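You operate a simulated robot arm through the tools that you are given. There is no shell and no other tool. Be economical: measure what you need, move in short steps, check, and stop when the job is done.

The job below is to be done with a simulated two-armed robot. You get a single attempt, and the scene is never put back.

Task
Wipe up the spill on the top of the grey table with the grey cloth there and put it back.

It is judged by the outcome, as a careful person would: the job done as asked, and still so three seconds after it is handed in. It fails if anything else is knocked over, pushed out of place, dropped, spilled or broken. Flat cloth is picked up by pressing the open fingertips on it (5 to 10 N) and closing them slowly along it; thin cloth reads only 2 to 8 mm in the jaws.

Robot
Two 7-joint arms with two-finger parallel grippers on one trunk, on a base that drives. Base frame: it is fixed to the floor where the robot stands at the start and does not move with it; the origin is under the middle of the robot, x ahead of it, y to its left, z up. Lengths are in m, angles in degrees, forces in N, time in s.
The left shoulder is at the start at [0.05, 0.161, 1.086], the right one opposite. With the tool pointing down near the work surface each hand reaches from about 0.1 to 0.66 m from the robot's upright axis, wherever it stands, measured 20 degrees to its own side. Payload 3.43 kg a hand.
The TCP of each hand is the grasp point between the finger pads, 0.03 m short of the fingertips. In the tool frame z runs along the fingers and y along their closing line. The gripper opens to 0.094 m. The fingers are 0.028 m wide and 0.01 m thick; the gripper's body (0.05 by 0.096 m) begins 0.055 m behind the TCP.
Orientation is told as [roll, pitch, yaw] about the base's x, y, z axes, in that order, counted from this pose: with the fingers straight down and closing along the base's y, the tool's x points along the base's -x, its y along +y and its z along -z.

Tools
- The arms move only by the tool arm_command. It takes "left_moves", "right_moves" or both (then of equal length, played together; a hand with none holds still); each is one flat list of numbers, 7 for each row, row after row: the shift along the tool's x, y, z in units of 40 mm (1.0 is 40 mm), then the turn, a rotation vector about the tool's x, y, z in units of 8 degrees (1.0 is 8 degrees), then the closure in counts, from 0 (fully open) to 255 (shut). In form: [x, y, z, wx, wy, wz, grip, x, y, z, wx, wy, wz, grip, ...]. A call has 1 to 12 rows; each row shifts and turns the commanded pose from where the row before left it, along the tool's axes as they then stand. A call with a number of a shift or a turn outside -1 to 1 is refused whole. A row lasts 0.2 s, in which the tool goes at most 0.05 m and 8.6 degrees; a call with a longer step from one row to the next is refused whole, and so is a gripper value outside its range. A pose out of reach is approached as far as the arm can. The call stops where the force on the tool passes 40 N (or 10 N more than at its start, if that is more) or the arm is blocked; 0.2 s more then pass. Each finger travels about 0.045 m/s and halts on what it meets, pressing with about 31 N; the grip force reading is that of the motor and also rises with nothing between the fingers. The clock runs only during rows and for 0.2 s after the last one: add rows that do not move to give the fingers time. The reply holds the time, the measured pose of the TCP, the force on the tool along the base axes, the opening and the grip force, in the units named above and with some noise, with the torque about the TCP (base axes, N m) and any sound that the robot's microphone picked up.
- Cameras (640 x 400 px; columns grow to the right, rows downward): "scene" is now at [0.1278, -0.0518, 1.2261]; the picture's right is [-0.57, -0.82, 0.00], its down [-0.40, 0.28, -0.87] and it looks along [0.71, -0.50, -0.49] (base axes); focal length 275 px, centre (320, 200). "left" rides on the left gripper at [0.076, -0.014, -0.102] in its tool frame; the picture's right is [0.18, 0.98, 0.00], its down [-0.75, 0.14, -0.64] and it looks along [-0.63, 0.12, 0.77] (tool axes); focal length 243 px, centre (320, 200). "right" rides on the right gripper at [0.076, 0.014, -0.103] in its tool frame; the picture's right is [-0.18, 0.98, 0.00], its down [-0.75, -0.14, -0.64] and it looks along [-0.63, -0.12, 0.77] (tool axes); focal length 243 px, centre (320, 200). There is no depth. A picture from a camera that has moved, and an enlarged one, comes with that camera's place and axes in the base frame and with its lens. The place of the scene camera against the robot may be out by one fixed shift of up to 0.018 m in any direction.
- grab_frame(camera): a new picture of that camera. It takes no simulated time.
- lift_body(by): slides the trunk up (or, below 0, down) by that many m; the arms and the scene camera ride with it, the base frame stays. It gives what a move gives, with no picture.
- base_move(legs): drives the robot by 1 to 6 legs, each [ahead, left, turn to the left] in m, m and degrees, along the robot's own axes; the way and the turn of a leg run together, so that a leg with both is an arc; at most 1.5 m and 180 degrees a leg. The arms and the cameras ride along, it lands a little off, and it stops where it bumps. It gives what a move gives.
- head_to(pan, tilt): turns the head with the scene camera to pan (to the left, within 80 degrees either way) and tilt (down, from -29 to 69), counted from straight ahead of the robot. It gives what a move gives.
- zoom(camera, box): a new picture of the part [left, top, right, bottom] of that camera's present view, enlarged. It takes no simulated time.
- sign_off(): hands the job in; it is judged then, once.

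Work in short steps. Places have to be worked out from the pictures, the camera data and where the tool is seen: move nearer, look again, correct. Check each grasp and each placing, and mend what went wrong. You have 120 turns and 108 pictures in all, those below and enlarged ones among them. Open the grippers and draw the arms clear of the work before you hand the job in, unless the task says otherwise; then end with one line.

The tools are called by a JSON object that holds its "fn" and its "kwargs". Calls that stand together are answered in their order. arm_command: Moves the arms, as the interface text tells. Its arguments: {"type":"object","properties":{"left_moves":{"type":"array","items":{"type":"number"}},"right_moves":{"type":"array","items":{"type":"number"}}},"required":[]} The other tools are called the same way: lift_body (by) slides the trunk up or down; base_move (legs) drives the base; head_to (pan, tilt) turns the head that bears the scene camera; grab_frame (camera) takes a picture; zoom (camera, box) takes an enlarged picture of a part of a camera's view; sign_off () hands the job in.

At the start:

```text
time_s: 0.0
left_ee_pos: [0.4089, -0.0301, 0.9922]
left_ee_rot: [-0.1, 0.0, 0.1]
left_wrist_force: [-0.6, 0.0, -0.6]
left_ft_torque: [-0.02, 0.02, 0.02]
left_opening: 0.0944
left_finger_force: 0.1
right_ee_pos: [0.2798, -0.3451, 1.0171]
right_ee_rot: [0.0, 0.0, 0.0]
right_wrist_force: [0.2, 0.4, -0.5]
right_ft_torque: [0.0, -0.01, 0.0]
right_opening: 0.0939
right_finger_force: 0.1
trunk travel left (down, up): [-0.114, 0.153]
robot x, y, heading: [-0.0004, 0.001, -0.1]
head pan, tilt: [-34.8, 29.5]
```

scene: 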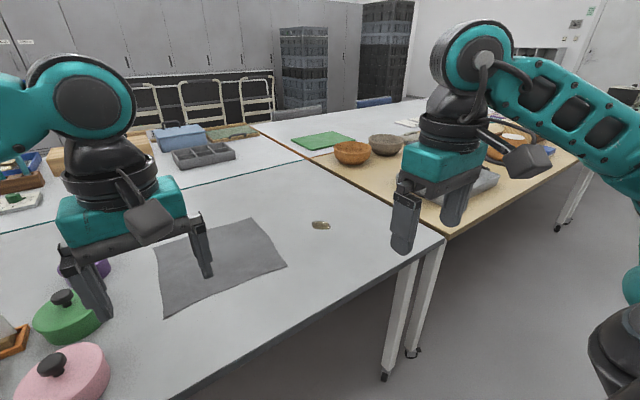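
right: 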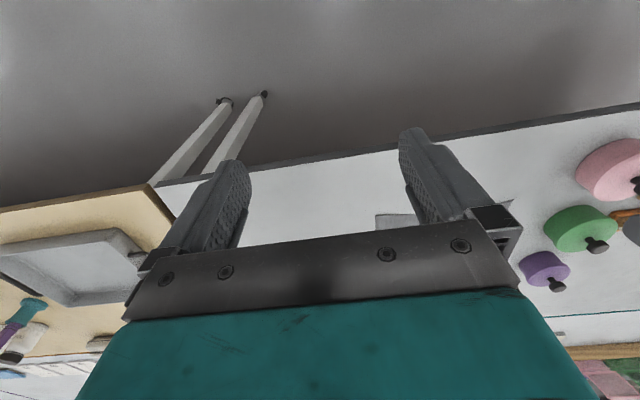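
left: 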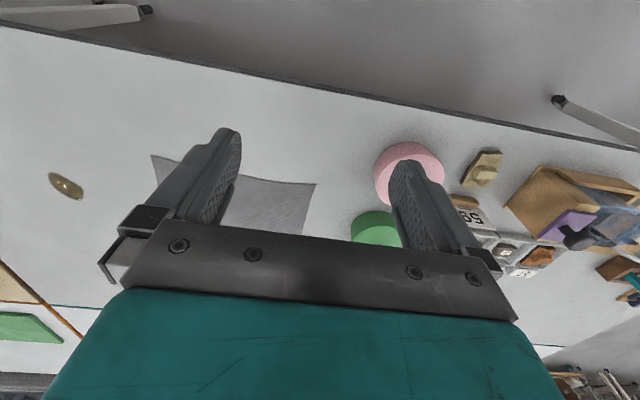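

The cloth lies at about (0.68, -0.15) and the spill at about (0.66, -0.43). The table top is near z 0.76 and its near edge at x 0.42. I'll look closer at both before I drive.

{"fn": "zoom", "kwargs": {"camera": "scene", "box": [140, 180, 380, 330]}}

{"fn": "head_to", "kwargs": {"pan": -10, "tilt": 45}}

{"fn": "grab_frame", "kwargs": {"camera": "scene"}}

```text
2.67 times, centred on (260, 255) of scene
camera zoom: at [0.1278, -0.0518, 1.2261], right [-0.57, -0.82, 0.0], down [-0.4, 0.28, -0.87], along [0.71, -0.5, -0.49], focal length 734 px, centre (480, 53)
```

zoom: 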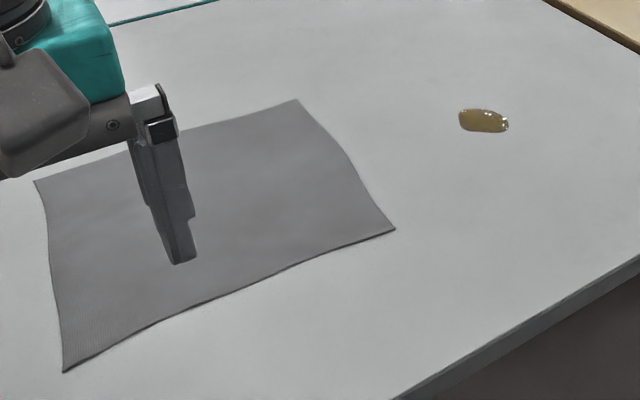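

```text
time_s: 0.9
left_ee_pos: [0.4094, -0.0298, 0.9916]
left_ee_rot: [0.0, 0.0, 0.2]
left_wrist_force: [0.7, 0.2, -0.7]
left_ft_torque: [-0.01, 0.0, -0.02]
left_opening: 0.094
left_finger_force: 0.0
right_ee_pos: [0.2814, -0.3456, 1.0173]
right_ee_rot: [0.1, 0.0, -0.1]
right_wrist_force: [-0.2, -0.4, 0.3]
right_ft_torque: [-0.01, 0.0, 0.05]
right_opening: 0.0937
right_finger_force: 0.0
trunk travel left (down, up): [-0.114, 0.153]
robot x, y, heading: [-0.0025, 0.0021, 0.3]
head pan, tilt: [-10.0, 45.0]
```

```text
103 pictures are left
camera scene: at [0.1335, -0.0142, 1.2027], right [-0.17, -0.98, 0.0], down [-0.7, 0.12, -0.71], along [0.7, -0.12, -0.71], focal length 275 px, centre (320, 200)
```

scene: 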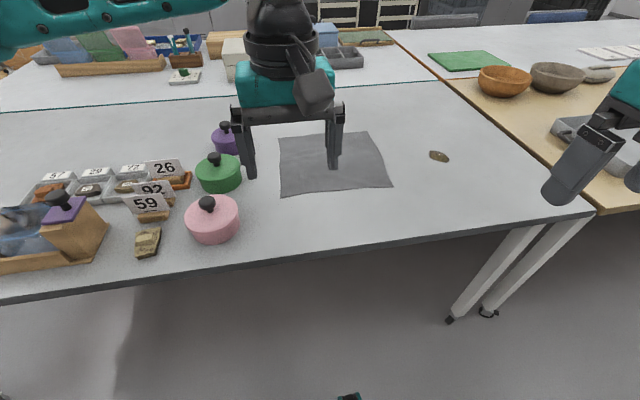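

The cloth spans roughly x 0.59–0.84, y -0.27–0.0, with the spill near (0.68, -0.43). I'll drive ahead and to the right so both hands reach the cloth and the right one also reaches the spill.

{"fn": "base_move", "kwargs": {"legs": [[0.0, -0.18, 0], [0.15, 0, 0]]}}

{"fn": "head_to", "kwargs": {"pan": 0, "tilt": 45}}

{"fn": "grab_frame", "kwargs": {"camera": "scene"}}

{"fn": "grab_frame", "kwargs": {"camera": "left"}}

{"fn": "grab_frame", "kwargs": {"camera": "right"}}

```text
time_s: 4.1
left_ee_pos: [0.5556, -0.2108, 0.9917]
left_ee_rot: [-0.1, -0.1, -0.1]
left_wrist_force: [-0.6, 0.1, 0.2]
left_ft_torque: [-0.04, 0.02, 0.04]
left_opening: 0.0941
left_finger_force: 0.0
right_ee_pos: [0.4288, -0.5253, 1.0172]
right_ee_rot: [0.0, 0.0, -0.1]
right_wrist_force: [0.6, 0.0, 0.5]
right_ft_torque: [0.02, 0.0, 0.02]
right_opening: 0.0941
right_finger_force: 0.0
trunk travel left (down, up): [-0.114, 0.153]
robot x, y, heading: [0.1459, -0.1831, -0.0]
head pan, tilt: [-10.0, 45.0]
```

```text
time_s: 4.8
left_ee_pos: [0.5558, -0.2108, 0.9915]
left_ee_rot: [0.0, 0.1, 0.0]
left_wrist_force: [0.8, -0.1, 0.3]
left_ft_torque: [0.02, -0.02, -0.02]
left_opening: 0.094
left_finger_force: 0.1
right_ee_pos: [0.4282, -0.5264, 1.0174]
right_ee_rot: [0.0, 0.0, 0.0]
right_wrist_force: [-0.3, 0.2, -0.3]
right_ft_torque: [-0.01, -0.03, 0.0]
right_opening: 0.094
right_finger_force: 0.2
trunk travel left (down, up): [-0.114, 0.153]
robot x, y, heading: [0.1465, -0.1778, -0.2]
head pan, tilt: [0.0, 45.0]
```

```text
102 pictures are left
camera scene: at [0.2822, -0.1808, 1.2026], right [0.0, -1.0, 0.0], down [-0.71, 0.0, -0.71], along [0.71, 0.0, -0.71], focal length 275 px, centre (320, 200)
```

scene: 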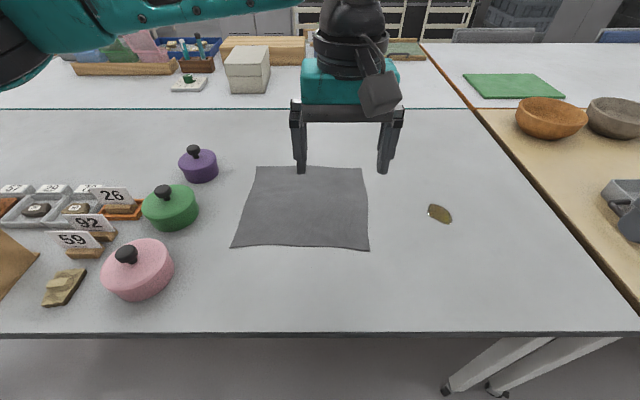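

```text
101 pictures are left
camera left: at [0.4787, -0.2246, 1.0933], right [-0.18, 0.98, 0.0], down [0.75, 0.14, 0.64], along [0.63, 0.12, -0.77], focal length 243 px, centre (320, 200)
```

left: 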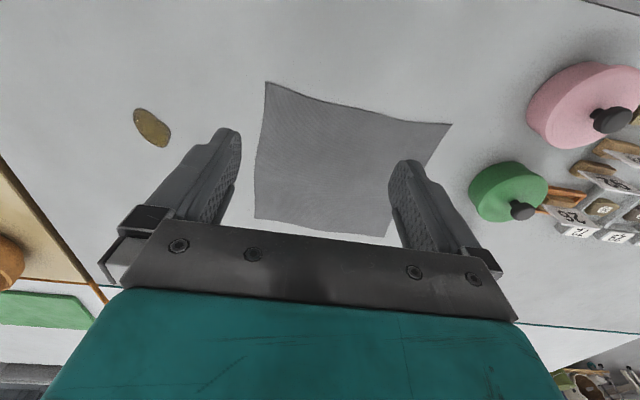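

```text
100 pictures are left
camera right: at [0.3512, -0.5122, 1.1182], right [0.19, 0.98, 0.0], down [0.75, -0.14, 0.64], along [0.63, -0.12, -0.77], focal length 243 px, centre (320, 200)
```

right: 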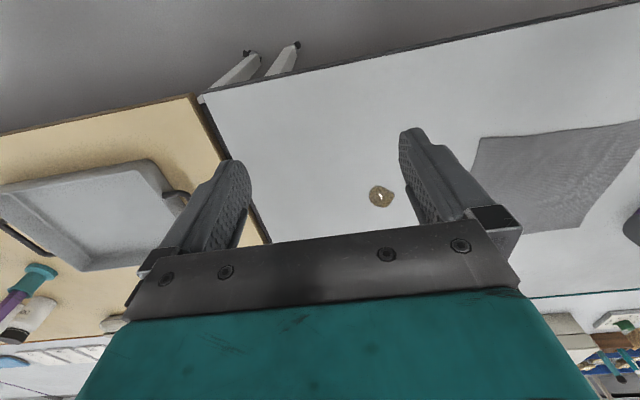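

Triangulating the spill from both wrist cameras puts the table near z 0.74, the spill at (0.67, -0.45), and the cloth at x 0.58–0.84, y -0.29 to -0.01. I'll hold the cloth near its left and right edges with both hands so it stays flat. First I bring the hands above those places, half open.

{"fn": "arm_command", "kwargs": {"left_moves": [-0.4, 0.433, 0, 0, 0, 0, 60, -0.4, 0.433, 0, 0, 0, 0, 120, -0.4, 0.433, 0, 0, 0, 0, 120, -0.4, 0.433, 0, 0, 0, 0, 120, -0.4, 0.433, 0, 0, 0, 0, 120, -0.4, 0.433, 0, 0, 0, 0, 120, -0.4, 0.433, 0, 0, 0, 0, 120, -0.4, 0.433, 0, 0, 0, 0, 120, -0.4, 0.433, 0, 0, 0, 0, 120, 0, 0, 1, 0, 0, 0, 120, 0, 0, 1, 0, 0, 0, 120, 0, 0, 1, 0, 0, 0, 120], "right_moves": [-0.728, 0.809, 0, 0, 0, 0, 60, -0.728, 0.809, 0, 0, 0, 0, 120, -0.728, 0.809, 0, 0, 0, 0, 120, -0.728, 0.809, 0, 0, 0, 0, 120, -0.728, 0.809, 0, 0, 0, 0, 120, -0.728, 0.809, 0, 0, 0, 0, 120, -0.728, 0.809, 0, 0, 0, 0, 120, -0.728, 0.809, 0, 0, 0, 0, 120, -0.728, 0.809, 0, 0, 0, 0, 120, 0, 0, 1, 0, 0, 0, 120, 0, 0, 1, 0, 0, 0, 120, 0, 0, 1, 0, 0, 0, 120]}}

{"fn": "grab_frame", "kwargs": {"camera": "scene"}}

{"fn": "grab_frame", "kwargs": {"camera": "left"}}

{"fn": "grab_frame", "kwargs": {"camera": "right"}}

```text
time_s: 7.4
left_ee_pos: [0.6985, -0.0529, 0.8703]
left_ee_rot: [0.0, -0.1, -0.1]
left_wrist_force: [0.6, 0.1, -0.3]
left_ft_torque: [0.03, -0.01, 0.01]
left_opening: 0.0495
left_finger_force: 0.1
right_ee_pos: [0.6906, -0.232, 0.8994]
right_ee_rot: [0.1, 0.0, -0.1]
right_wrist_force: [-0.5, 0.1, -0.7]
right_ft_torque: [0.01, -0.01, 0.01]
right_opening: 0.0497
right_finger_force: 0.1
trunk travel left (down, up): [-0.114, 0.153]
robot x, y, heading: [0.1416, -0.1784, -0.1]
head pan, tilt: [0.0, 45.0]
```

```text
99 pictures are left
camera scene: at [0.2824, -0.1807, 1.2027], right [0.0, -1.0, 0.0], down [-0.71, 0.0, -0.71], along [0.71, 0.0, -0.71], focal length 275 px, centre (320, 200)
```

scene: 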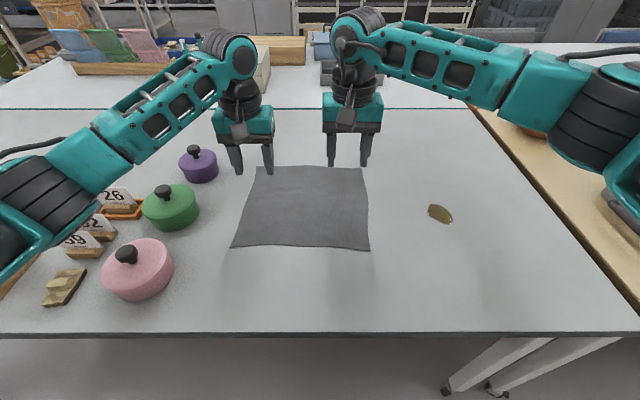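

```text
98 pictures are left
camera left: at [0.621, -0.0666, 0.9729], right [-0.18, 0.98, 0.0], down [0.75, 0.14, 0.64], along [0.63, 0.12, -0.77], focal length 243 px, centre (320, 200)
```

left: 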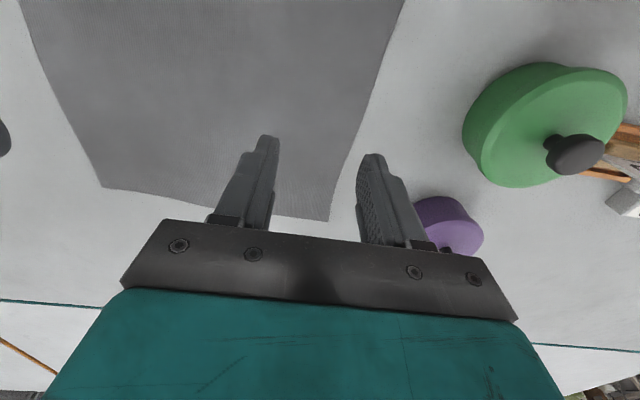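

```text
97 pictures are left
camera right: at [0.6131, -0.2191, 0.9997], right [0.19, 0.98, 0.0], down [0.75, -0.14, 0.64], along [0.63, -0.12, -0.77], focal length 243 px, centre (320, 200)
```

right: 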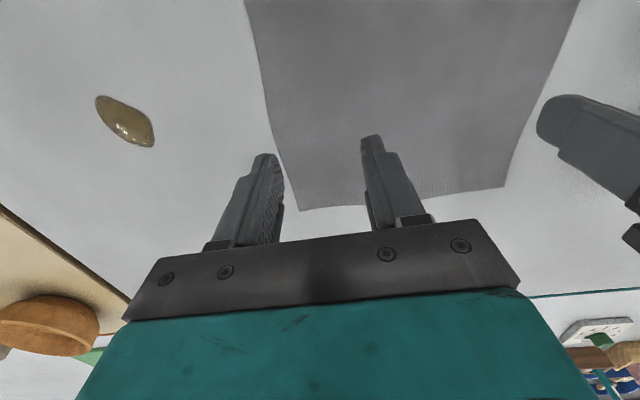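

Estimates agree: table at z≈0.74, cloth edges at y -0.01 and -0.29, and the spill spanning x 0.645–0.71, y -0.47 to -0.43. I'll lower both hands to just above the cloth, moving the left hand in by 8 mm.

{"fn": "arm_command", "kwargs": {"left_moves": [0, -0.2, 0.7, 0, 0, 0, 120, 0, 0, 0.7, 0, 0, 0, 120, 0, 0, 0.5, 0, 0, 0, 120, 0, 0, 0.2, 0, 0, 0, 120], "right_moves": [0, 0, 1, 0, 0, 0, 120, 0, 0, 1, 0, 0, 0, 120, 0, 0, 0.6, 0, 0, 0, 120, 0, 0, 0.2, 0, 0, 0, 120]}}

{"fn": "grab_frame", "kwargs": {"camera": "right"}}

```text
time_s: 8.4
left_ee_pos: [0.699, -0.0636, 0.7871]
left_ee_rot: [0.0, 0.0, 0.0]
left_wrist_force: [-0.7, 0.1, 0.6]
left_ft_torque: [0.02, 0.01, -0.04]
left_opening: 0.0497
left_finger_force: 0.0
right_ee_pos: [0.6902, -0.2356, 0.7839]
right_ee_rot: [-0.1, -0.1, 0.0]
right_wrist_force: [0.7, 0.1, -0.5]
right_ft_torque: [-0.02, -0.02, 0.01]
right_opening: 0.0498
right_finger_force: 0.1
trunk travel left (down, up): [-0.114, 0.153]
robot x, y, heading: [0.1472, -0.1776, -0.0]
head pan, tilt: [0.0, 45.0]
```

```text
96 pictures are left
camera right: at [0.6136, -0.2223, 0.8857], right [0.19, 0.98, 0.0], down [0.75, -0.14, 0.64], along [0.63, -0.12, -0.77], focal length 243 px, centre (320, 200)
```

right: 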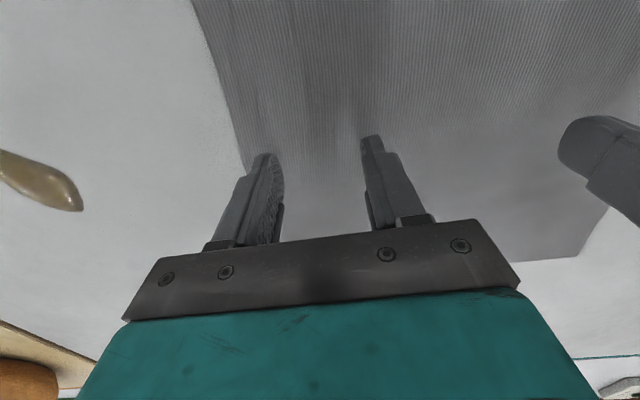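

Both hands are about 15 mm above the cloth with the fingertips inside its edge. I'll lower them in fine steps until the force reading shows contact.

{"fn": "arm_command", "kwargs": {"left_moves": [0, 0, 0.12, 0, 0, 0, 120, 0, 0, 0.12, 0, 0, 0, 120, 0, 0, 0.08, 0, 0, 0, 120, 0, 0, 0, 0, 0, 0, 120], "right_moves": [0, 0, 0.12, 0, 0, 0, 120, 0, 0, 0.08, 0, 0, 0, 120, 0, 0, 0.05, 0, 0, 0, 120, 0, 0, 0, 0, 0, 0, 120]}}

```text
time_s: 9.4
left_ee_pos: [0.7, -0.0639, 0.7752]
left_ee_rot: [0.0, 0.0, 0.0]
left_wrist_force: [-0.4, 0.2, -0.3]
left_ft_torque: [0.02, 0.0, 0.0]
left_opening: 0.0498
left_finger_force: 0.1
right_ee_pos: [0.6913, -0.2368, 0.776]
right_ee_rot: [0.1, 0.0, -0.2]
right_wrist_force: [0.0, -0.7, -1.4]
right_ft_torque: [-0.01, -0.02, 0.0]
right_opening: 0.0496
right_finger_force: 0.1
trunk travel left (down, up): [-0.114, 0.153]
robot x, y, heading: [0.1497, -0.1775, -0.0]
head pan, tilt: [0.0, 45.0]
```

No contact yet, so I'll go a few millimetres lower.

{"fn": "arm_command", "kwargs": {"left_moves": [0, 0, 0.05, 0, 0, 0, 120, 0, 0, 0.05, 0, 0, 0, 120, 0, 0, 0, 0, 0, 0, 120], "right_moves": [0, 0, 0.05, 0, 0, 0, 120, 0, 0, 0.05, 0, 0, 0, 120, 0, 0, 0, 0, 0, 0, 120]}}

```text
time_s: 10.2
left_ee_pos: [0.7009, -0.063, 0.772]
left_ee_rot: [0.0, -0.1, -0.1]
left_wrist_force: [-0.1, -0.6, 0.2]
left_ft_torque: [0.02, 0.02, -0.02]
left_opening: 0.0498
left_finger_force: 0.0
right_ee_pos: [0.6894, -0.2355, 0.7712]
right_ee_rot: [-0.1, 0.0, -0.2]
right_wrist_force: [-0.8, -0.3, 2.9]
right_ft_torque: [-0.03, 0.02, -0.03]
right_opening: 0.0497
right_finger_force: 0.0
trunk travel left (down, up): [-0.114, 0.153]
robot x, y, heading: [0.147, -0.1822, -0.2]
head pan, tilt: [0.0, 45.0]
```

The right hand just touches at TCP z 0.771 (2.9 N). I'll lower both another millimetre or two.

{"fn": "arm_command", "kwargs": {"left_moves": [0, 0, 0.05, 0, 0, 0, 120, 0, 0, 0, 0, 0, 0, 120], "right_moves": [0, 0, 0.03, 0, 0, 0, 120, 0, 0, 0, 0, 0, 0, 120]}}

```text
time_s: 10.8
left_ee_pos: [0.6988, -0.0627, 0.771]
left_ee_rot: [0.2, -0.3, -0.1]
left_wrist_force: [1.2, -0.1, 6.5]
left_ft_torque: [0.05, -0.03, 0.02]
left_opening: 0.05
left_finger_force: 0.1
right_ee_pos: [0.6909, -0.2369, 0.7711]
right_ee_rot: [0.0, -0.2, -0.2]
right_wrist_force: [-1.5, -0.6, 8.3]
right_ft_torque: [-0.1, 0.1, -0.02]
right_opening: 0.0496
right_finger_force: 0.1
trunk travel left (down, up): [-0.114, 0.153]
robot x, y, heading: [0.1486, -0.1784, -0.2]
head pan, tilt: [0.0, 45.0]
```

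Both hands now press at 6.5 and 8.3 N, which is in the stated range. I'll close them slowly along the cloth.

{"fn": "arm_command", "kwargs": {"left_moves": [0, 0, 0, 0, 0, 0, 135, 0, 0, 0, 0, 0, 0, 150, 0, 0, 0, 0, 0, 0, 165, 0, 0, 0, 0, 0, 0, 180, 0, 0, 0, 0, 0, 0, 195, 0, 0, 0, 0, 0, 0, 210, 0, 0, 0, 0, 0, 0, 225, 0, 0, 0, 0, 0, 0, 240, 0, 0, 0, 0, 0, 0, 255, 0, 0, 0, 0, 0, 0, 255, 0, 0, 0, 0, 0, 0, 255], "right_moves": [0, 0, 0, 0, 0, 0, 135, 0, 0, 0, 0, 0, 0, 150, 0, 0, 0, 0, 0, 0, 165, 0, 0, 0, 0, 0, 0, 180, 0, 0, 0, 0, 0, 0, 195, 0, 0, 0, 0, 0, 0, 210, 0, 0, 0, 0, 0, 0, 225, 0, 0, 0, 0, 0, 0, 240, 0, 0, 0, 0, 0, 0, 255, 0, 0, 0, 0, 0, 0, 255, 0, 0, 0, 0, 0, 0, 255]}}

{"fn": "grab_frame", "kwargs": {"camera": "scene"}}

{"fn": "grab_frame", "kwargs": {"camera": "right"}}

{"fn": "grab_frame", "kwargs": {"camera": "left"}}

```text
time_s: 13.2
left_ee_pos: [0.6996, -0.0622, 0.7706]
left_ee_rot: [0.0, -0.2, -0.2]
left_wrist_force: [0.1, -1.4, 14.4]
left_ft_torque: [-0.02, 0.1, 0.03]
left_opening: 0.0067
left_finger_force: 30.8
right_ee_pos: [0.6904, -0.2354, 0.7699]
right_ee_rot: [0.2, -0.1, 0.0]
right_wrist_force: [0.9, 4.9, 8.3]
right_ft_torque: [0.17, 0.01, -0.05]
right_opening: 0.0018
right_finger_force: 31.4
trunk travel left (down, up): [-0.114, 0.153]
robot x, y, heading: [0.1493, -0.1784, -0.2]
head pan, tilt: [0.0, 45.0]
```

```text
95 pictures are left
camera scene: at [0.2804, -0.1807, 1.2029], right [0.0, -1.0, 0.0], down [-0.71, 0.0, -0.71], along [0.71, 0.0, -0.71], focal length 275 px, centre (320, 200)
```

scene: 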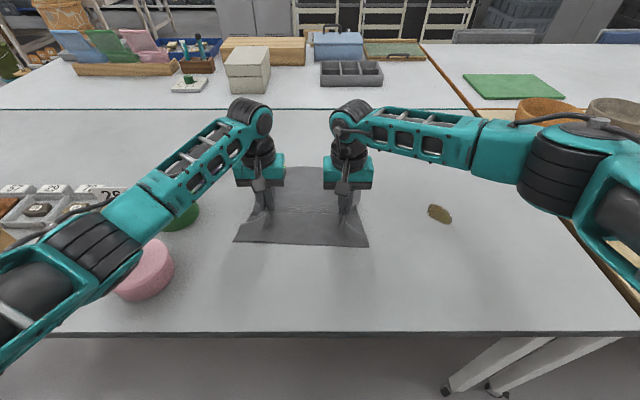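

```text
94 pictures are left
camera right: at [0.6129, -0.2217, 0.8724], right [0.19, 0.98, 0.0], down [0.75, -0.14, 0.64], along [0.63, -0.12, -0.77], focal length 243 px, centre (320, 200)
```

right: 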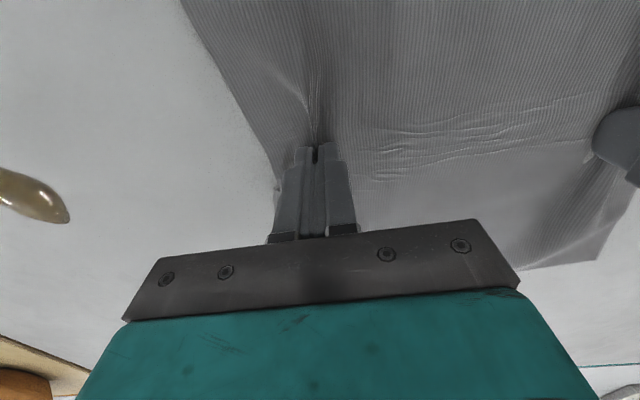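

```text
93 pictures are left
camera left: at [0.6215, -0.077, 0.8723], right [-0.18, 0.98, 0.0], down [0.75, 0.14, 0.64], along [0.63, 0.12, -0.77], focal length 243 px, centre (320, 200)
```

left: 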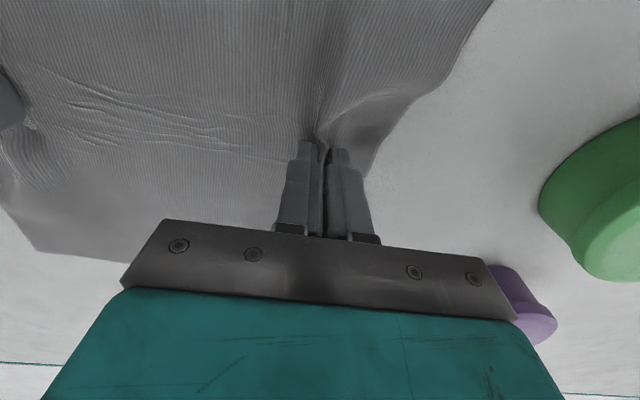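

The left hand holds a fold (6.7 mm), but the right reads only 1.8 mm. I'll raise both hands 2 cm to check.

{"fn": "arm_command", "kwargs": {"left_moves": [0, 0, -0.25, 0, 0, 0, 255, 0, 0, -0.25, 0, 0, 0, 255, 0, 0, 0, 0, 0, 0, 255], "right_moves": [0, 0, -0.25, 0, 0, 0, 255, 0, 0, -0.25, 0, 0, 0, 255, 0, 0, 0, 0, 0, 0, 255]}}

{"fn": "grab_frame", "kwargs": {"camera": "right"}}

{"fn": "zoom", "kwargs": {"camera": "scene", "box": [200, 130, 460, 270]}}

```text
time_s: 14.0
left_ee_pos: [0.6996, -0.0609, 0.7885]
left_ee_rot: [0.0, 0.0, -0.1]
left_wrist_force: [-1.0, -3.7, 0.0]
left_ft_torque: [-0.09, -0.03, 0.0]
left_opening: 0.0065
left_finger_force: 30.8
right_ee_pos: [0.6915, -0.2355, 0.79]
right_ee_rot: [0.0, -0.1, -0.2]
right_wrist_force: [0.3, 2.7, -0.8]
right_ft_torque: [0.09, 0.01, -0.05]
right_opening: 0.0017
right_finger_force: 31.4
trunk travel left (down, up): [-0.114, 0.153]
robot x, y, heading: [0.147, -0.1799, -0.1]
head pan, tilt: [0.0, 45.0]
```

```text
92 pictures are left
camera right: at [0.6152, -0.2212, 0.8919], right [0.19, 0.98, 0.0], down [0.75, -0.14, 0.64], along [0.63, -0.12, -0.77], focal length 243 px, centre (320, 200)
```

right: 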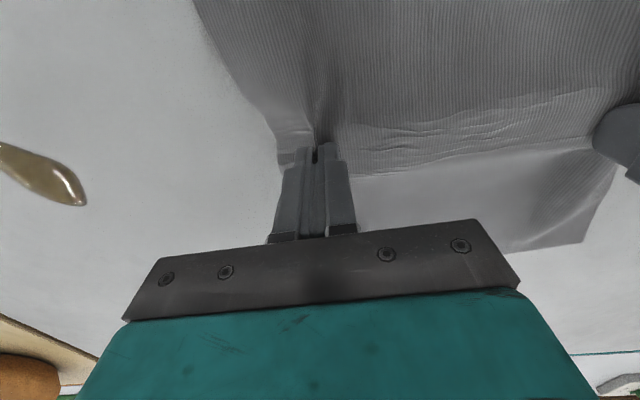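

```text
2.46 times, centred on (330, 200) of scene
camera zoom: at [0.2822, -0.1807, 1.2026], right [0.0, -1.0, 0.0], down [-0.71, 0.0, -0.71], along [0.71, 0.0, -0.71], focal length 677 px, centre (295, 200)
```

zoom: 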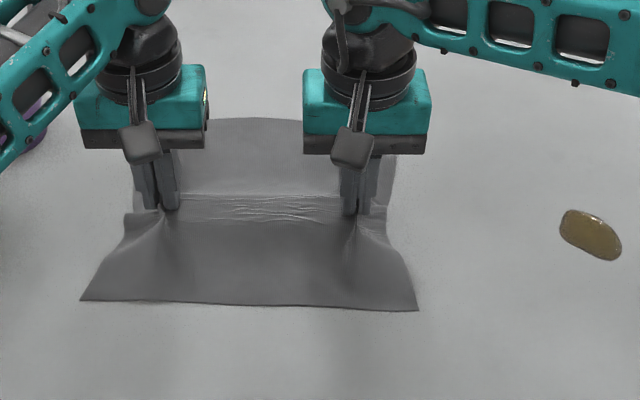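

Both hands hold the cloth stretched between them. I'll raise it 5 cm and carry it right so the right pinch ends above the spill, with the left hand moving in slightly to relax the tension.

{"fn": "arm_command", "kwargs": {"left_moves": [0, 0, -0.6, 0, 0, 0, 255, 0, 0, -0.6, 0, 0, 0, 255, 0.0625, -0.92, 0, 0, 0, 0, 255, 0.0625, -0.92, 0, 0, 0, 0, 255, 0.0625, -0.92, 0, 0, 0, 0, 255, 0.0625, -0.92, 0, 0, 0, 0, 255, 0.0625, -0.92, 0, 0, 0, 0, 255, 0.0625, -0.92, 0, 0, 0, 0, 255, 0, 0, 0, 0, 0, 0, 255], "right_moves": [0, 0, -0.6, 0, 0, 0, 255, 0, 0, -0.6, 0, 0, 0, 255, 0.0625, -0.893, 0, 0, 0, 0, 255, 0.0625, -0.893, 0, 0, 0, 0, 255, 0.0625, -0.893, 0, 0, 0, 0, 255, 0.0625, -0.893, 0, 0, 0, 0, 255, 0.0625, -0.893, 0, 0, 0, 0, 255, 0.0625, -0.893, 0, 0, 0, 0, 255, 0, 0, 0, 0, 0, 0, 255]}}

{"fn": "grab_frame", "kwargs": {"camera": "scene"}}

{"fn": "grab_frame", "kwargs": {"camera": "right"}}

```text
time_s: 16.0
left_ee_pos: [0.6853, -0.2843, 0.8348]
left_ee_rot: [0.1, -0.2, 0.0]
left_wrist_force: [0.1, 0.2, 0.1]
left_ft_torque: [0.04, 0.02, -0.01]
left_opening: 0.0066
left_finger_force: 31.1
right_ee_pos: [0.676, -0.4501, 0.838]
right_ee_rot: [0.0, -0.1, 0.0]
right_wrist_force: [0.4, -0.6, -0.6]
right_ft_torque: [0.01, 0.0, -0.01]
right_opening: 0.0018
right_finger_force: 31.4
trunk travel left (down, up): [-0.114, 0.153]
robot x, y, heading: [0.1465, -0.1826, 0.0]
head pan, tilt: [0.0, 45.0]
```

```text
90 pictures are left
camera scene: at [0.2822, -0.1807, 1.2026], right [0.0, -1.0, 0.0], down [-0.71, 0.0, -0.71], along [0.71, 0.0, -0.71], focal length 275 px, centre (320, 200)
```

scene: 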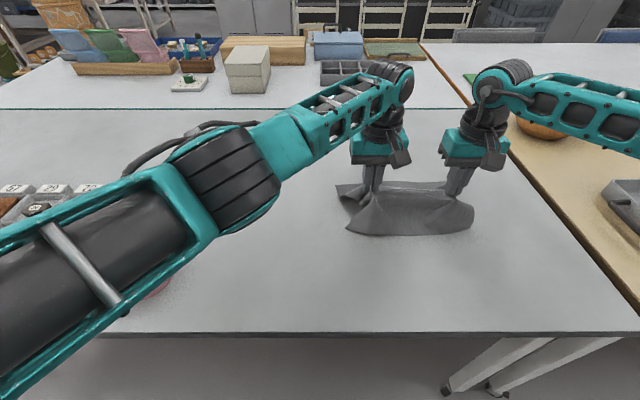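

```text
89 pictures are left
camera right: at [0.5996, -0.4359, 0.9396], right [0.19, 0.98, 0.0], down [0.75, -0.14, 0.64], along [0.63, -0.12, -0.77], focal length 243 px, centre (320, 200)
```

right: 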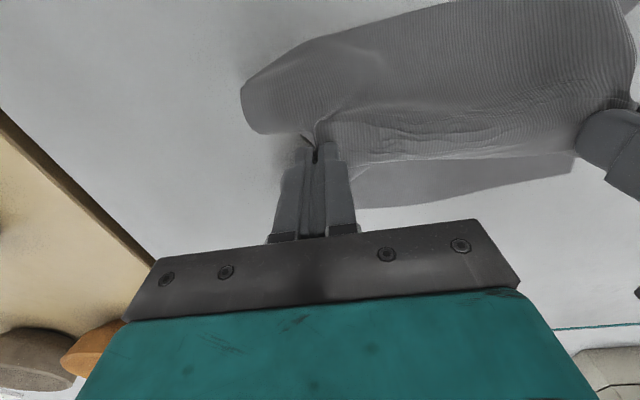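

The cloth hangs over the spill. I'll lower both hands to the table, the right one to light contact.

{"fn": "arm_command", "kwargs": {"left_moves": [0, 0, 0.5, 0, 0, 0, 255, 0, 0, 0.5, 0, 0, 0, 255, 0, 0, 0.4, 0, 0, 0, 255, 0, 0, 0, 0, 0, 0, 255], "right_moves": [0, 0, 0.6, 0, 0, 0, 255, 0, 0, 0.6, 0, 0, 0, 255, 0, 0, 0.4, 0, 0, 0, 255, 0, 0, 0.06, 0, 0, 0, 255]}}

{"fn": "grab_frame", "kwargs": {"camera": "right"}}

```text
time_s: 17.0
left_ee_pos: [0.6828, -0.283, 0.7803]
left_ee_rot: [-0.1, -0.1, 0.0]
left_wrist_force: [0.8, 0.9, -0.1]
left_ft_torque: [-0.01, 0.02, -0.01]
left_opening: 0.0064
left_finger_force: 31.0
left hand out of reach, approached as far as the arm can: row 3
right_ee_pos: [0.6743, -0.4484, 0.7723]
right_ee_rot: [0.0, -0.1, -0.2]
right_wrist_force: [1.1, -0.4, 5.0]
right_ft_torque: [-0.01, 0.0, -0.01]
right_opening: 0.0015
right_finger_force: 31.3
trunk travel left (down, up): [-0.114, 0.153]
robot x, y, heading: [0.1458, -0.1799, -0.0]
head pan, tilt: [0.0, 45.0]
```

```text
88 pictures are left
camera right: at [0.598, -0.4344, 0.8731], right [0.19, 0.98, 0.0], down [0.75, -0.14, 0.64], along [0.63, -0.12, -0.77], focal length 243 px, centre (320, 200)
```

right: 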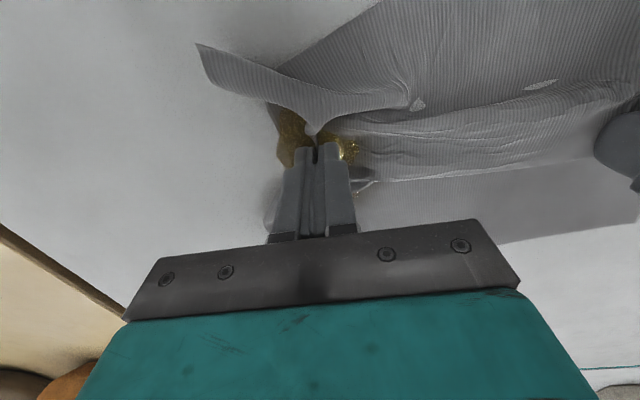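

The cloth is soaking up the liquid, though a curled flap sits on top and the left hand is at its reach limit. I'll rub over the spill area with the right hand, keeping light pressure.

{"fn": "arm_command", "kwargs": {"right_moves": [0.5, 0, 0.02, 0, 0, 0, 255, 0.4, 0, 0, 0, 0, 0, 255, -0.5, 0, 0, 0, 0, 0, 255, -0.5, 0, 0, 0, 0, 0, 255, -0.5, 0, 0, 0, 0, 0, 255, -0.4, 0, 0, 0, 0, 0, 255, 0, 0.4, 0, 0, 0, 0, 255, 0.5, 0, 0, 0, 0, 0, 255, 0.5, 0, 0, 0, 0, 0, 255, 0.5, 0, 0, 0, 0, 0, 255, 0.4, 0, 0, 0, 0, 0, 255, -0.5, -0.4, 0, 0, 0, 0, 255]}}

{"fn": "grab_frame", "kwargs": {"camera": "right"}}

{"fn": "zoom", "kwargs": {"camera": "scene", "box": [300, 130, 560, 290]}}

```text
time_s: 19.6
left_ee_pos: [0.6812, -0.2825, 0.7815]
left_ee_rot: [-0.1, -0.1, 0.0]
left_wrist_force: [0.5, 1.0, 0.4]
left_ft_torque: [-0.02, -0.02, -0.07]
left_opening: 0.0063
left_finger_force: 30.8
right_ee_pos: [0.6575, -0.4478, 0.7713]
right_ee_rot: [0.0, -0.1, -0.1]
right_wrist_force: [-2.6, 2.1, 12.1]
right_ft_torque: [0.1, 0.13, 0.04]
right_opening: 0.0016
right_finger_force: 30.8
trunk travel left (down, up): [-0.114, 0.153]
robot x, y, heading: [0.1494, -0.1811, -0.1]
head pan, tilt: [0.0, 45.0]
```

```text
87 pictures are left
camera right: at [0.5809, -0.4331, 0.8732], right [0.19, 0.98, 0.0], down [0.75, -0.14, 0.64], along [0.63, -0.12, -0.77], focal length 243 px, centre (320, 200)
```

right: 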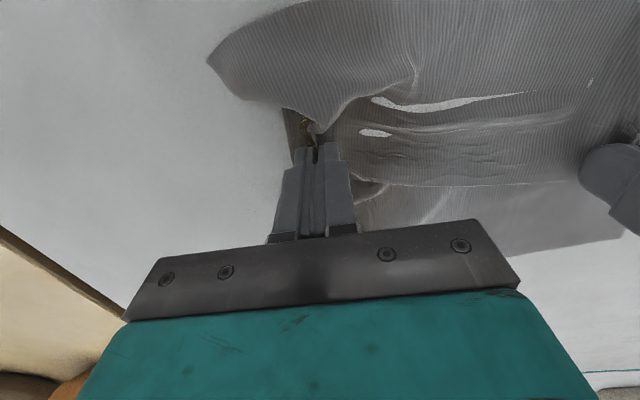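

```text
2.46 times, centred on (430, 210) of scene
camera zoom: at [0.281, -0.1801, 1.2029], right [0.0, -1.0, 0.0], down [-0.71, 0.0, -0.71], along [0.71, 0.0, -0.71], focal length 677 px, centre (49, 175)
```

zoom: 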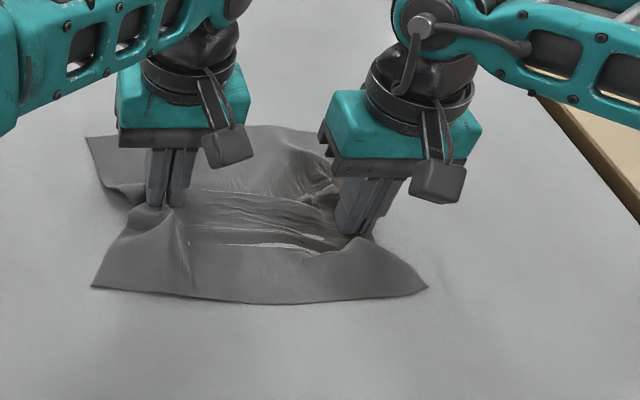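

Most of the liquid has gone from view. I'll rub a second round, including slightly beyond the right side of the spill, then lift to inspect.

{"fn": "arm_command", "kwargs": {"right_moves": [0.4, -0.35, 0, 0, 0, 0, 255, -0.5, 0, 0, 0, 0, 0, 255, -0.5, 0, 0, 0, 0, 0, 255, -0.5, 0, 0, 0, 0, 0, 255, -0.5, 0, 0, 0, 0, 0, 255, 0, 0.6, 0, 0, 0, 0, 255, 0.5, 0.3, 0, 0, 0, 0, 255, 0.5, 0, 0, 0, 0, 0, 255, 0.5, 0, 0, 0, 0, 0, 255, -0.4, -0.55, 0, 0, 0, 0, 255, 0, 0, -0.8, 0, 0, 0, 255, 0, 0, -0.8, 0, 0, 0, 255], "left_moves": [0, 0, 0, 0, 0, 0, 255, 0, 0, 0, 0, 0, 0, 255, 0, 0, 0, 0, 0, 0, 255, 0, 0, 0, 0, 0, 0, 255, 0, 0, 0, 0, 0, 0, 255, 0, 0, 0, 0, 0, 0, 255, 0, 0, 0, 0, 0, 0, 255, 0, 0, 0, 0, 0, 0, 255, 0, 0, 0, 0, 0, 0, 255, 0, 0, 0, 0, 0, 0, 255, 0, 0, -0.8, 0, 0, 0, 255, 0, 0, -0.8, 0, 0, 0, 255]}}

{"fn": "grab_frame", "kwargs": {"camera": "right"}}

{"fn": "zoom", "kwargs": {"camera": "scene", "box": [300, 130, 560, 290]}}

```text
time_s: 22.2
left_ee_pos: [0.6837, -0.281, 0.8454]
left_ee_rot: [-0.1, 0.0, -0.2]
left_wrist_force: [0.1, -0.4, -0.8]
left_ft_torque: [-0.01, 0.02, -0.02]
left_opening: 0.0065
left_finger_force: 30.7
right_ee_pos: [0.6806, -0.4494, 0.8341]
right_ee_rot: [0.0, 0.0, -0.2]
right_wrist_force: [0.6, 1.3, -0.5]
right_ft_torque: [0.0, -0.02, 0.01]
right_opening: 0.0017
right_finger_force: 31.0
trunk travel left (down, up): [-0.114, 0.153]
robot x, y, heading: [0.148, -0.1818, -0.4]
head pan, tilt: [0.0, 45.0]
```

```text
85 pictures are left
camera right: at [0.6024, -0.4354, 0.936], right [0.19, 0.98, 0.0], down [0.75, -0.14, 0.64], along [0.63, -0.12, -0.77], focal length 243 px, centre (320, 200)
```

right: 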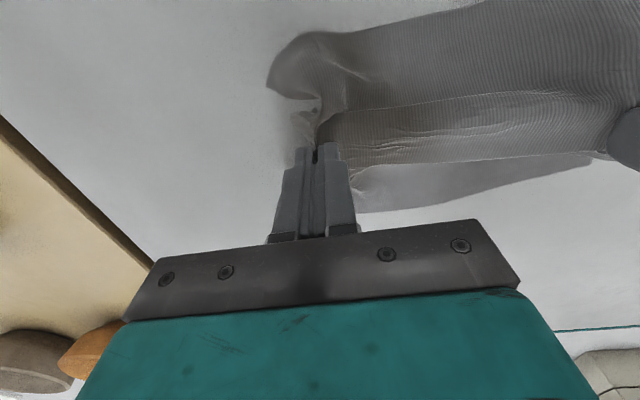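

```text
2.46 times, centred on (430, 210) of scene
camera zoom: at [0.2821, -0.1808, 1.2025], right [0.0, -1.0, 0.0], down [-0.71, 0.0, -0.71], along [0.71, 0.0, -0.71], focal length 677 px, centre (49, 175)
```

zoom: 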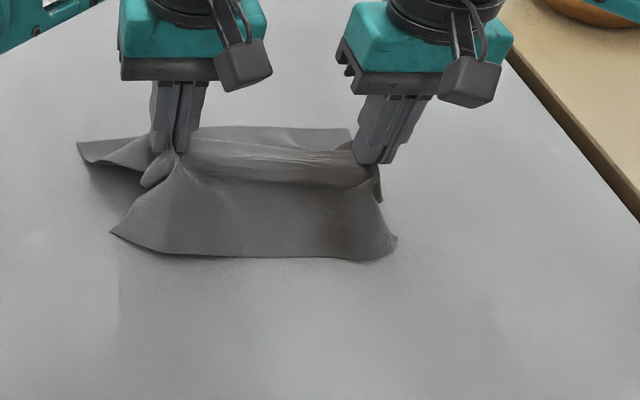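

I can't see any liquid left outside the cloth. I'll carry the cloth 0.215 m back, still raised, and then inspect the bared spot.

{"fn": "arm_command", "kwargs": {"left_moves": [-0.06, 0.9, 0, 0, 0, 0, 255, -0.06, 0.9, 0, 0, 0, 0, 255, -0.06, 0.9, 0, 0, 0, 0, 255, -0.06, 0.9, 0, 0, 0, 0, 255, -0.06, 0.9, 0, 0, 0, 0, 255, -0.06, 0.97, 0, 0, 0, 0, 255, 0, 0, 0, 0, 0, 0, 255], "right_moves": [-0.045, 0.895, 0, 0, 0, 0, 255, -0.045, 0.895, 0, 0, 0, 0, 255, -0.045, 0.895, 0, 0, 0, 0, 255, -0.045, 0.895, 0, 0, 0, 0, 255, -0.045, 0.895, 0, 0, 0, 0, 255, -0.045, 0.895, 0, 0, 0, 0, 255, 0, 0, 0, 0, 0, 0, 255]}}

{"fn": "grab_frame", "kwargs": {"camera": "scene"}}

{"fn": "zoom", "kwargs": {"camera": "scene", "box": [360, 150, 520, 250]}}

{"fn": "grab_frame", "kwargs": {"camera": "right"}}

```text
time_s: 23.8
left_ee_pos: [0.6964, -0.064, 0.8465]
left_ee_rot: [0.1, -0.1, -0.1]
left_wrist_force: [0.3, -0.7, 0.2]
left_ft_torque: [-0.02, -0.01, -0.06]
left_opening: 0.0066
left_finger_force: 31.3
right_ee_pos: [0.6913, -0.2334, 0.8339]
right_ee_rot: [0.0, 0.0, -0.2]
right_wrist_force: [0.4, 0.5, 0.0]
right_ft_torque: [0.0, 0.0, 0.02]
right_opening: 0.0017
right_finger_force: 30.8
trunk travel left (down, up): [-0.114, 0.153]
robot x, y, heading: [0.1483, -0.178, 0.1]
head pan, tilt: [0.0, 45.0]
```

```text
83 pictures are left
camera scene: at [0.2822, -0.1807, 1.2026], right [0.0, -1.0, 0.0], down [-0.71, 0.0, -0.71], along [0.71, 0.0, -0.71], focal length 275 px, centre (320, 200)
```

scene: 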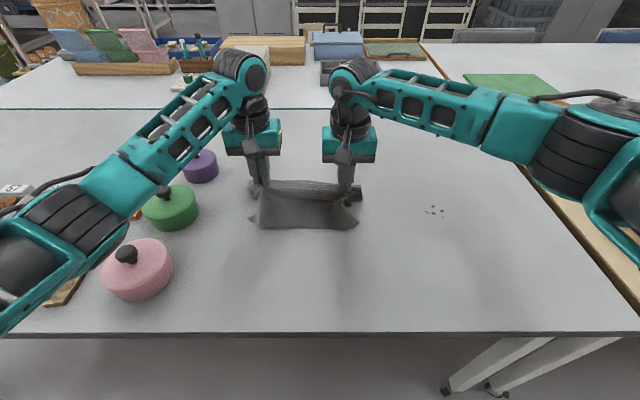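

```text
4.00 times, centred on (440, 200) of scene
camera zoom: at [0.2822, -0.1807, 1.2026], right [0.0, -1.0, 0.0], down [-0.71, 0.0, -0.71], along [0.71, 0.0, -0.71], focal length 1100 px, centre (-160, 200)
```

zoom: 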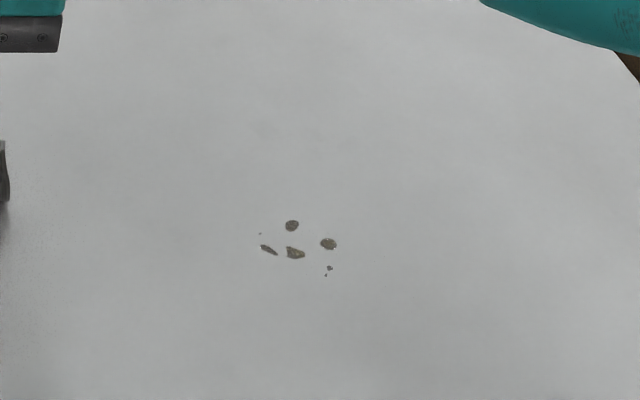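

```text
81 pictures are left
camera right: at [0.615, -0.219, 0.936], right [0.19, 0.98, 0.0], down [0.75, -0.14, 0.64], along [0.63, -0.12, -0.77], focal length 243 px, centre (320, 200)
```

right: 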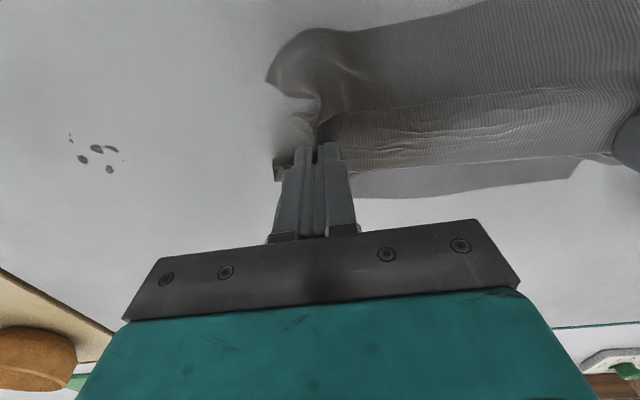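

Five small spots remain at x 0.665–0.70, y -0.425 to -0.455. I'll shift the base 6 cm right so the left arm has reach to spare, then carry the cloth back over the spots.

{"fn": "base_move", "kwargs": {"legs": [[0, -0.06, 0]]}}

```text
time_s: 25.0
left_ee_pos: [0.6965, -0.1268, 0.8471]
left_ee_rot: [0.0, -0.1, -0.2]
left_wrist_force: [0.0, -0.7, -0.4]
left_ft_torque: [0.02, 0.01, 0.0]
left_opening: 0.0066
left_finger_force: 30.3
right_ee_pos: [0.6923, -0.2965, 0.8336]
right_ee_rot: [0.1, 0.1, -0.2]
right_wrist_force: [0.5, 0.4, 0.9]
right_ft_torque: [-0.03, 0.02, 0.0]
right_opening: 0.0016
right_finger_force: 30.8
trunk travel left (down, up): [-0.114, 0.153]
robot x, y, heading: [0.1475, -0.244, -0.3]
head pan, tilt: [0.0, 45.0]
```

Now I'll carry the cloth to just above the near end of the spots and lower it.

{"fn": "arm_command", "kwargs": {"left_moves": [0.12, -0.93, 0, 0, 0, 0, 255, 0.12, -0.93, 0, 0, 0, 0, 255, 0.12, -0.93, 0, 0, 0, 0, 255, 0.12, -0.93, 0, 0, 0, 0, 255, 0, 0, 0.7, 0, 0, 0, 255, 0, 0, 0.7, 0, 0, 0, 255, 0, 0, 0.35, 0, 0, 0, 255, 0, 0, 0, 0, 0, 0, 255], "right_moves": [0.17, -0.897, 0, 0, 0, 0, 255, 0.17, -0.897, 0, 0, 0, 0, 255, 0.17, -0.897, 0, 0, 0, 0, 255, 0.17, -0.897, 0, 0, 0, 0, 255, 0, 0, 0.6, 0, 0, 0, 255, 0, 0, 0.6, 0, 0, 0, 255, 0, 0, 0.33, 0, 0, 0, 255, 0, 0, 0.05, 0, 0, 0, 255]}}

```text
time_s: 26.8
left_ee_pos: [0.6762, -0.2753, 0.7778]
left_ee_rot: [-0.1, -0.1, -0.2]
left_wrist_force: [-0.5, 0.2, -0.5]
left_ft_torque: [-0.02, 0.02, 0.0]
left_opening: 0.0067
left_finger_force: 30.9
right_ee_pos: [0.6654, -0.4389, 0.7729]
right_ee_rot: [0.0, -0.2, -0.4]
right_wrist_force: [-1.5, -2.0, 11.1]
right_ft_torque: [-0.06, 0.18, 0.0]
right_opening: 0.0019
right_finger_force: 31.4
trunk travel left (down, up): [-0.114, 0.153]
robot x, y, heading: [0.1482, -0.2401, -0.4]
head pan, tilt: [0.0, 45.0]
```

Contact is at 11 N. I'll rub across in y, stepping forward in x, with both hands moving together.

{"fn": "arm_command", "kwargs": {"left_moves": [0, 0.6, 0, 0, 0, 0, 255, 0, -0.7, 0, 0, 0, 0, 255, 0, -0.7, 0, 0, 0, 0, 255, -0.35, 0, 0, 0, 0, 0, 255, 0, 0.75, 0, 0, 0, 0, 255, 0, 0.75, 0, 0, 0, 0, 255, -0.35, 0, 0, 0, 0, 0, 255, 0, -0.75, 0, 0, 0, 0, 255, 0, -0.75, 0, 0, 0, 0, 255, -0.35, 0, 0, 0, 0, 0, 255, 0, 0.75, 0, 0, 0, 0, 255, 0, 0.75, 0, 0, 0, 0, 255], "right_moves": [0, 0.6, 0, 0, 0, 0, 255, 0, -0.7, 0, 0, 0, 0, 255, 0, -0.7, 0, 0, 0, 0, 255, -0.35, 0, 0, 0, 0, 0, 255, 0, 0.75, 0, 0, 0, 0, 255, 0, 0.75, 0, 0, 0, 0, 255, -0.35, 0, 0, 0, 0, 0, 255, 0, -0.75, 0, 0, 0, 0, 255, 0, -0.75, 0, 0, 0, 0, 255, -0.35, 0, 0, 0, 0, 0, 255, 0, 0.75, 0, 0, 0, 0, 255, 0, 0.75, 0, 0, 0, 0, 255]}}

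{"fn": "arm_command", "kwargs": {"left_moves": [0.35, 0, 0, 0, 0, 0, 255, 0, -0.75, 0, 0, 0, 0, 255, 0, -0.75, 0, 0, 0, 0, 255, 0.35, 0, 0, 0, 0, 0, 255, 0, 0.75, 0, 0, 0, 0, 255, 0, 0.75, 0, 0, 0, 0, 255, 0.35, 0, 0, 0, 0, 0, 255, 0, -0.75, 0, 0, 0, 0, 255, 0, -0.65, 0, 0, 0, 0, 255, 0, 0.75, 0, 0, 0, 0, 255, 0, 0.75, 0, 0, 0, 0, 255], "right_moves": [0.35, 0, 0, 0, 0, 0, 255, 0, -0.75, 0, 0, 0, 0, 255, 0, -0.75, 0, 0, 0, 0, 255, 0.35, 0, 0, 0, 0, 0, 255, 0, 0.75, 0, 0, 0, 0, 255, 0, 0.75, 0, 0, 0, 0, 255, 0.35, 0, 0, 0, 0, 0, 255, 0, -0.75, 0, 0, 0, 0, 255, 0, -0.65, 0, 0, 0, 0, 255, 0, 0.75, 0, 0, 0, 0, 255, 0, 0.75, 0, 0, 0, 0, 255]}}

```text
time_s: 29.4
left_ee_pos: [0.7097, -0.2426, 0.7778]
left_ee_rot: [0.1, 0.0, -0.2]
left_wrist_force: [0.4, -0.1, -0.1]
left_ft_torque: [0.01, 0.01, -0.01]
left_opening: 0.0064
left_finger_force: 31.0
left hand out of reach, approached as far as the arm can: row 10
right_ee_pos: [0.7049, -0.4096, 0.7719]
right_ee_rot: [0.0, -0.1, -0.4]
right_wrist_force: [-0.8, 0.2, 3.2]
right_ft_torque: [0.02, 0.07, 0.02]
right_opening: 0.0016
right_finger_force: 31.0
trunk travel left (down, up): [-0.114, 0.153]
robot x, y, heading: [0.1453, -0.2396, -0.2]
head pan, tilt: [0.0, 45.0]
```

```text
time_s: 31.8
left_ee_pos: [0.6673, -0.2401, 0.7802]
left_ee_rot: [0.0, 0.0, -0.2]
left_wrist_force: [-0.8, -0.3, 0.4]
left_ft_torque: [0.0, -0.04, -0.03]
left_opening: 0.0064
left_finger_force: 30.6
right_ee_pos: [0.6647, -0.4053, 0.7722]
right_ee_rot: [0.0, -0.1, -0.1]
right_wrist_force: [1.3, -1.0, 11.5]
right_ft_torque: [-0.07, 0.08, 0.03]
right_opening: 0.0015
right_finger_force: 30.8
trunk travel left (down, up): [-0.114, 0.153]
robot x, y, heading: [0.1457, -0.2403, -0.2]
head pan, tilt: [0.0, 45.0]
```

I'll lift the cloth and carry it back toward its place to see whether the spot is clean.

{"fn": "arm_command", "kwargs": {"left_moves": [0, 0, -0.8, 0, 0, 0, 255, 0, 0, -0.8, 0, 0, 0, 255, -0.16, 0.88, 0, 0, 0, 0, 255, -0.16, 0.88, 0, 0, 0, 0, 255, -0.16, 0.88, 0, 0, 0, 0, 255, -0.16, 0.88, 0, 0, 0, 0, 255, -0.16, 0.88, 0, 0, 0, 0, 255, 0, 0, 0, 0, 0, 0, 255], "right_moves": [0, 0, -0.8, 0, 0, 0, 255, 0, 0, -0.8, 0, 0, 0, 255, -0.13, 0.85, 0, 0, 0, 0, 255, -0.13, 0.85, 0, 0, 0, 0, 255, -0.13, 0.85, 0, 0, 0, 0, 255, -0.13, 0.85, 0, 0, 0, 0, 255, -0.13, 0.85, 0, 0, 0, 0, 255, 0, 0, 0, 0, 0, 0, 255]}}

{"fn": "grab_frame", "kwargs": {"camera": "scene"}}

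{"fn": "zoom", "kwargs": {"camera": "scene", "box": [300, 150, 540, 300]}}

{"fn": "grab_frame", "kwargs": {"camera": "right"}}

```text
time_s: 33.6
left_ee_pos: [0.699, -0.0638, 0.8423]
left_ee_rot: [-0.1, 0.0, -0.3]
left_wrist_force: [0.0, -2.7, 0.4]
left_ft_torque: [-0.13, -0.01, 0.02]
left_opening: 0.0065
left_finger_force: 30.7
right_ee_pos: [0.69, -0.2377, 0.8372]
right_ee_rot: [0.0, 0.0, -0.3]
right_wrist_force: [0.1, 2.5, -0.2]
right_ft_torque: [0.09, 0.0, -0.01]
right_opening: 0.0016
right_finger_force: 31.0
trunk travel left (down, up): [-0.114, 0.153]
robot x, y, heading: [0.1458, -0.2404, -0.1]
head pan, tilt: [0.0, 45.0]
```

```text
80 pictures are left
camera scene: at [0.282, -0.2422, 1.2026], right [0.0, -1.0, 0.0], down [-0.71, 0.0, -0.71], along [0.71, 0.0, -0.71], focal length 275 px, centre (320, 200)
```

scene: 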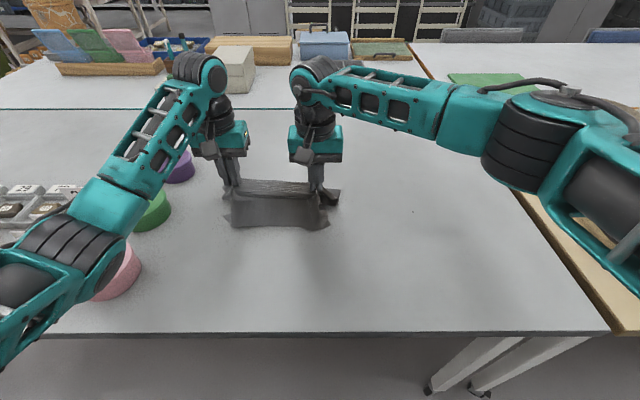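

```text
2.67 times, centred on (420, 225) of scene
camera zoom: at [0.282, -0.2422, 1.2026], right [0.0, -1.0, 0.0], down [-0.71, 0.0, -0.71], along [0.71, 0.0, -0.71], focal length 734 px, centre (53, 133)
```

zoom: 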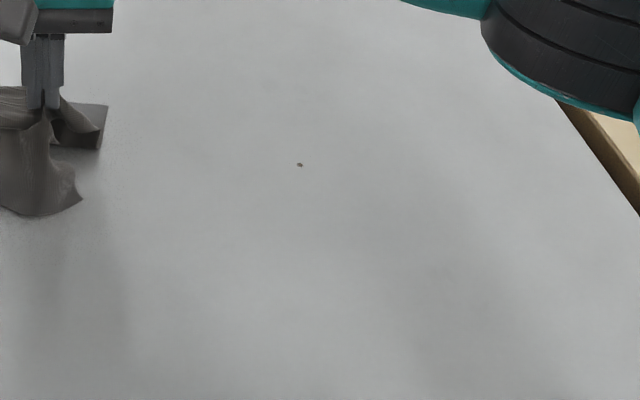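

```text
78 pictures are left
camera right: at [0.6136, -0.2223, 0.9386], right [0.19, 0.98, 0.0], down [0.75, -0.14, 0.64], along [0.63, -0.12, -0.77], focal length 243 px, centre (320, 200)
```

right: 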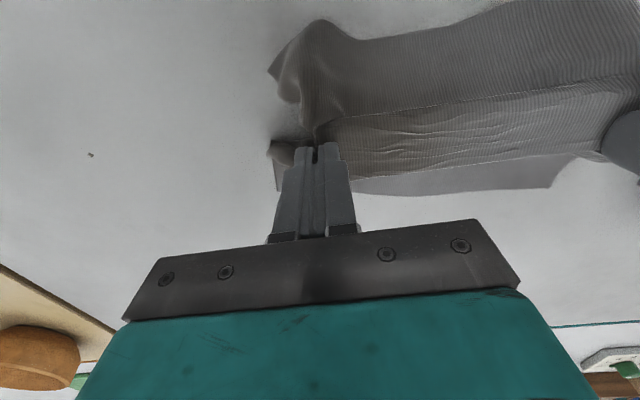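

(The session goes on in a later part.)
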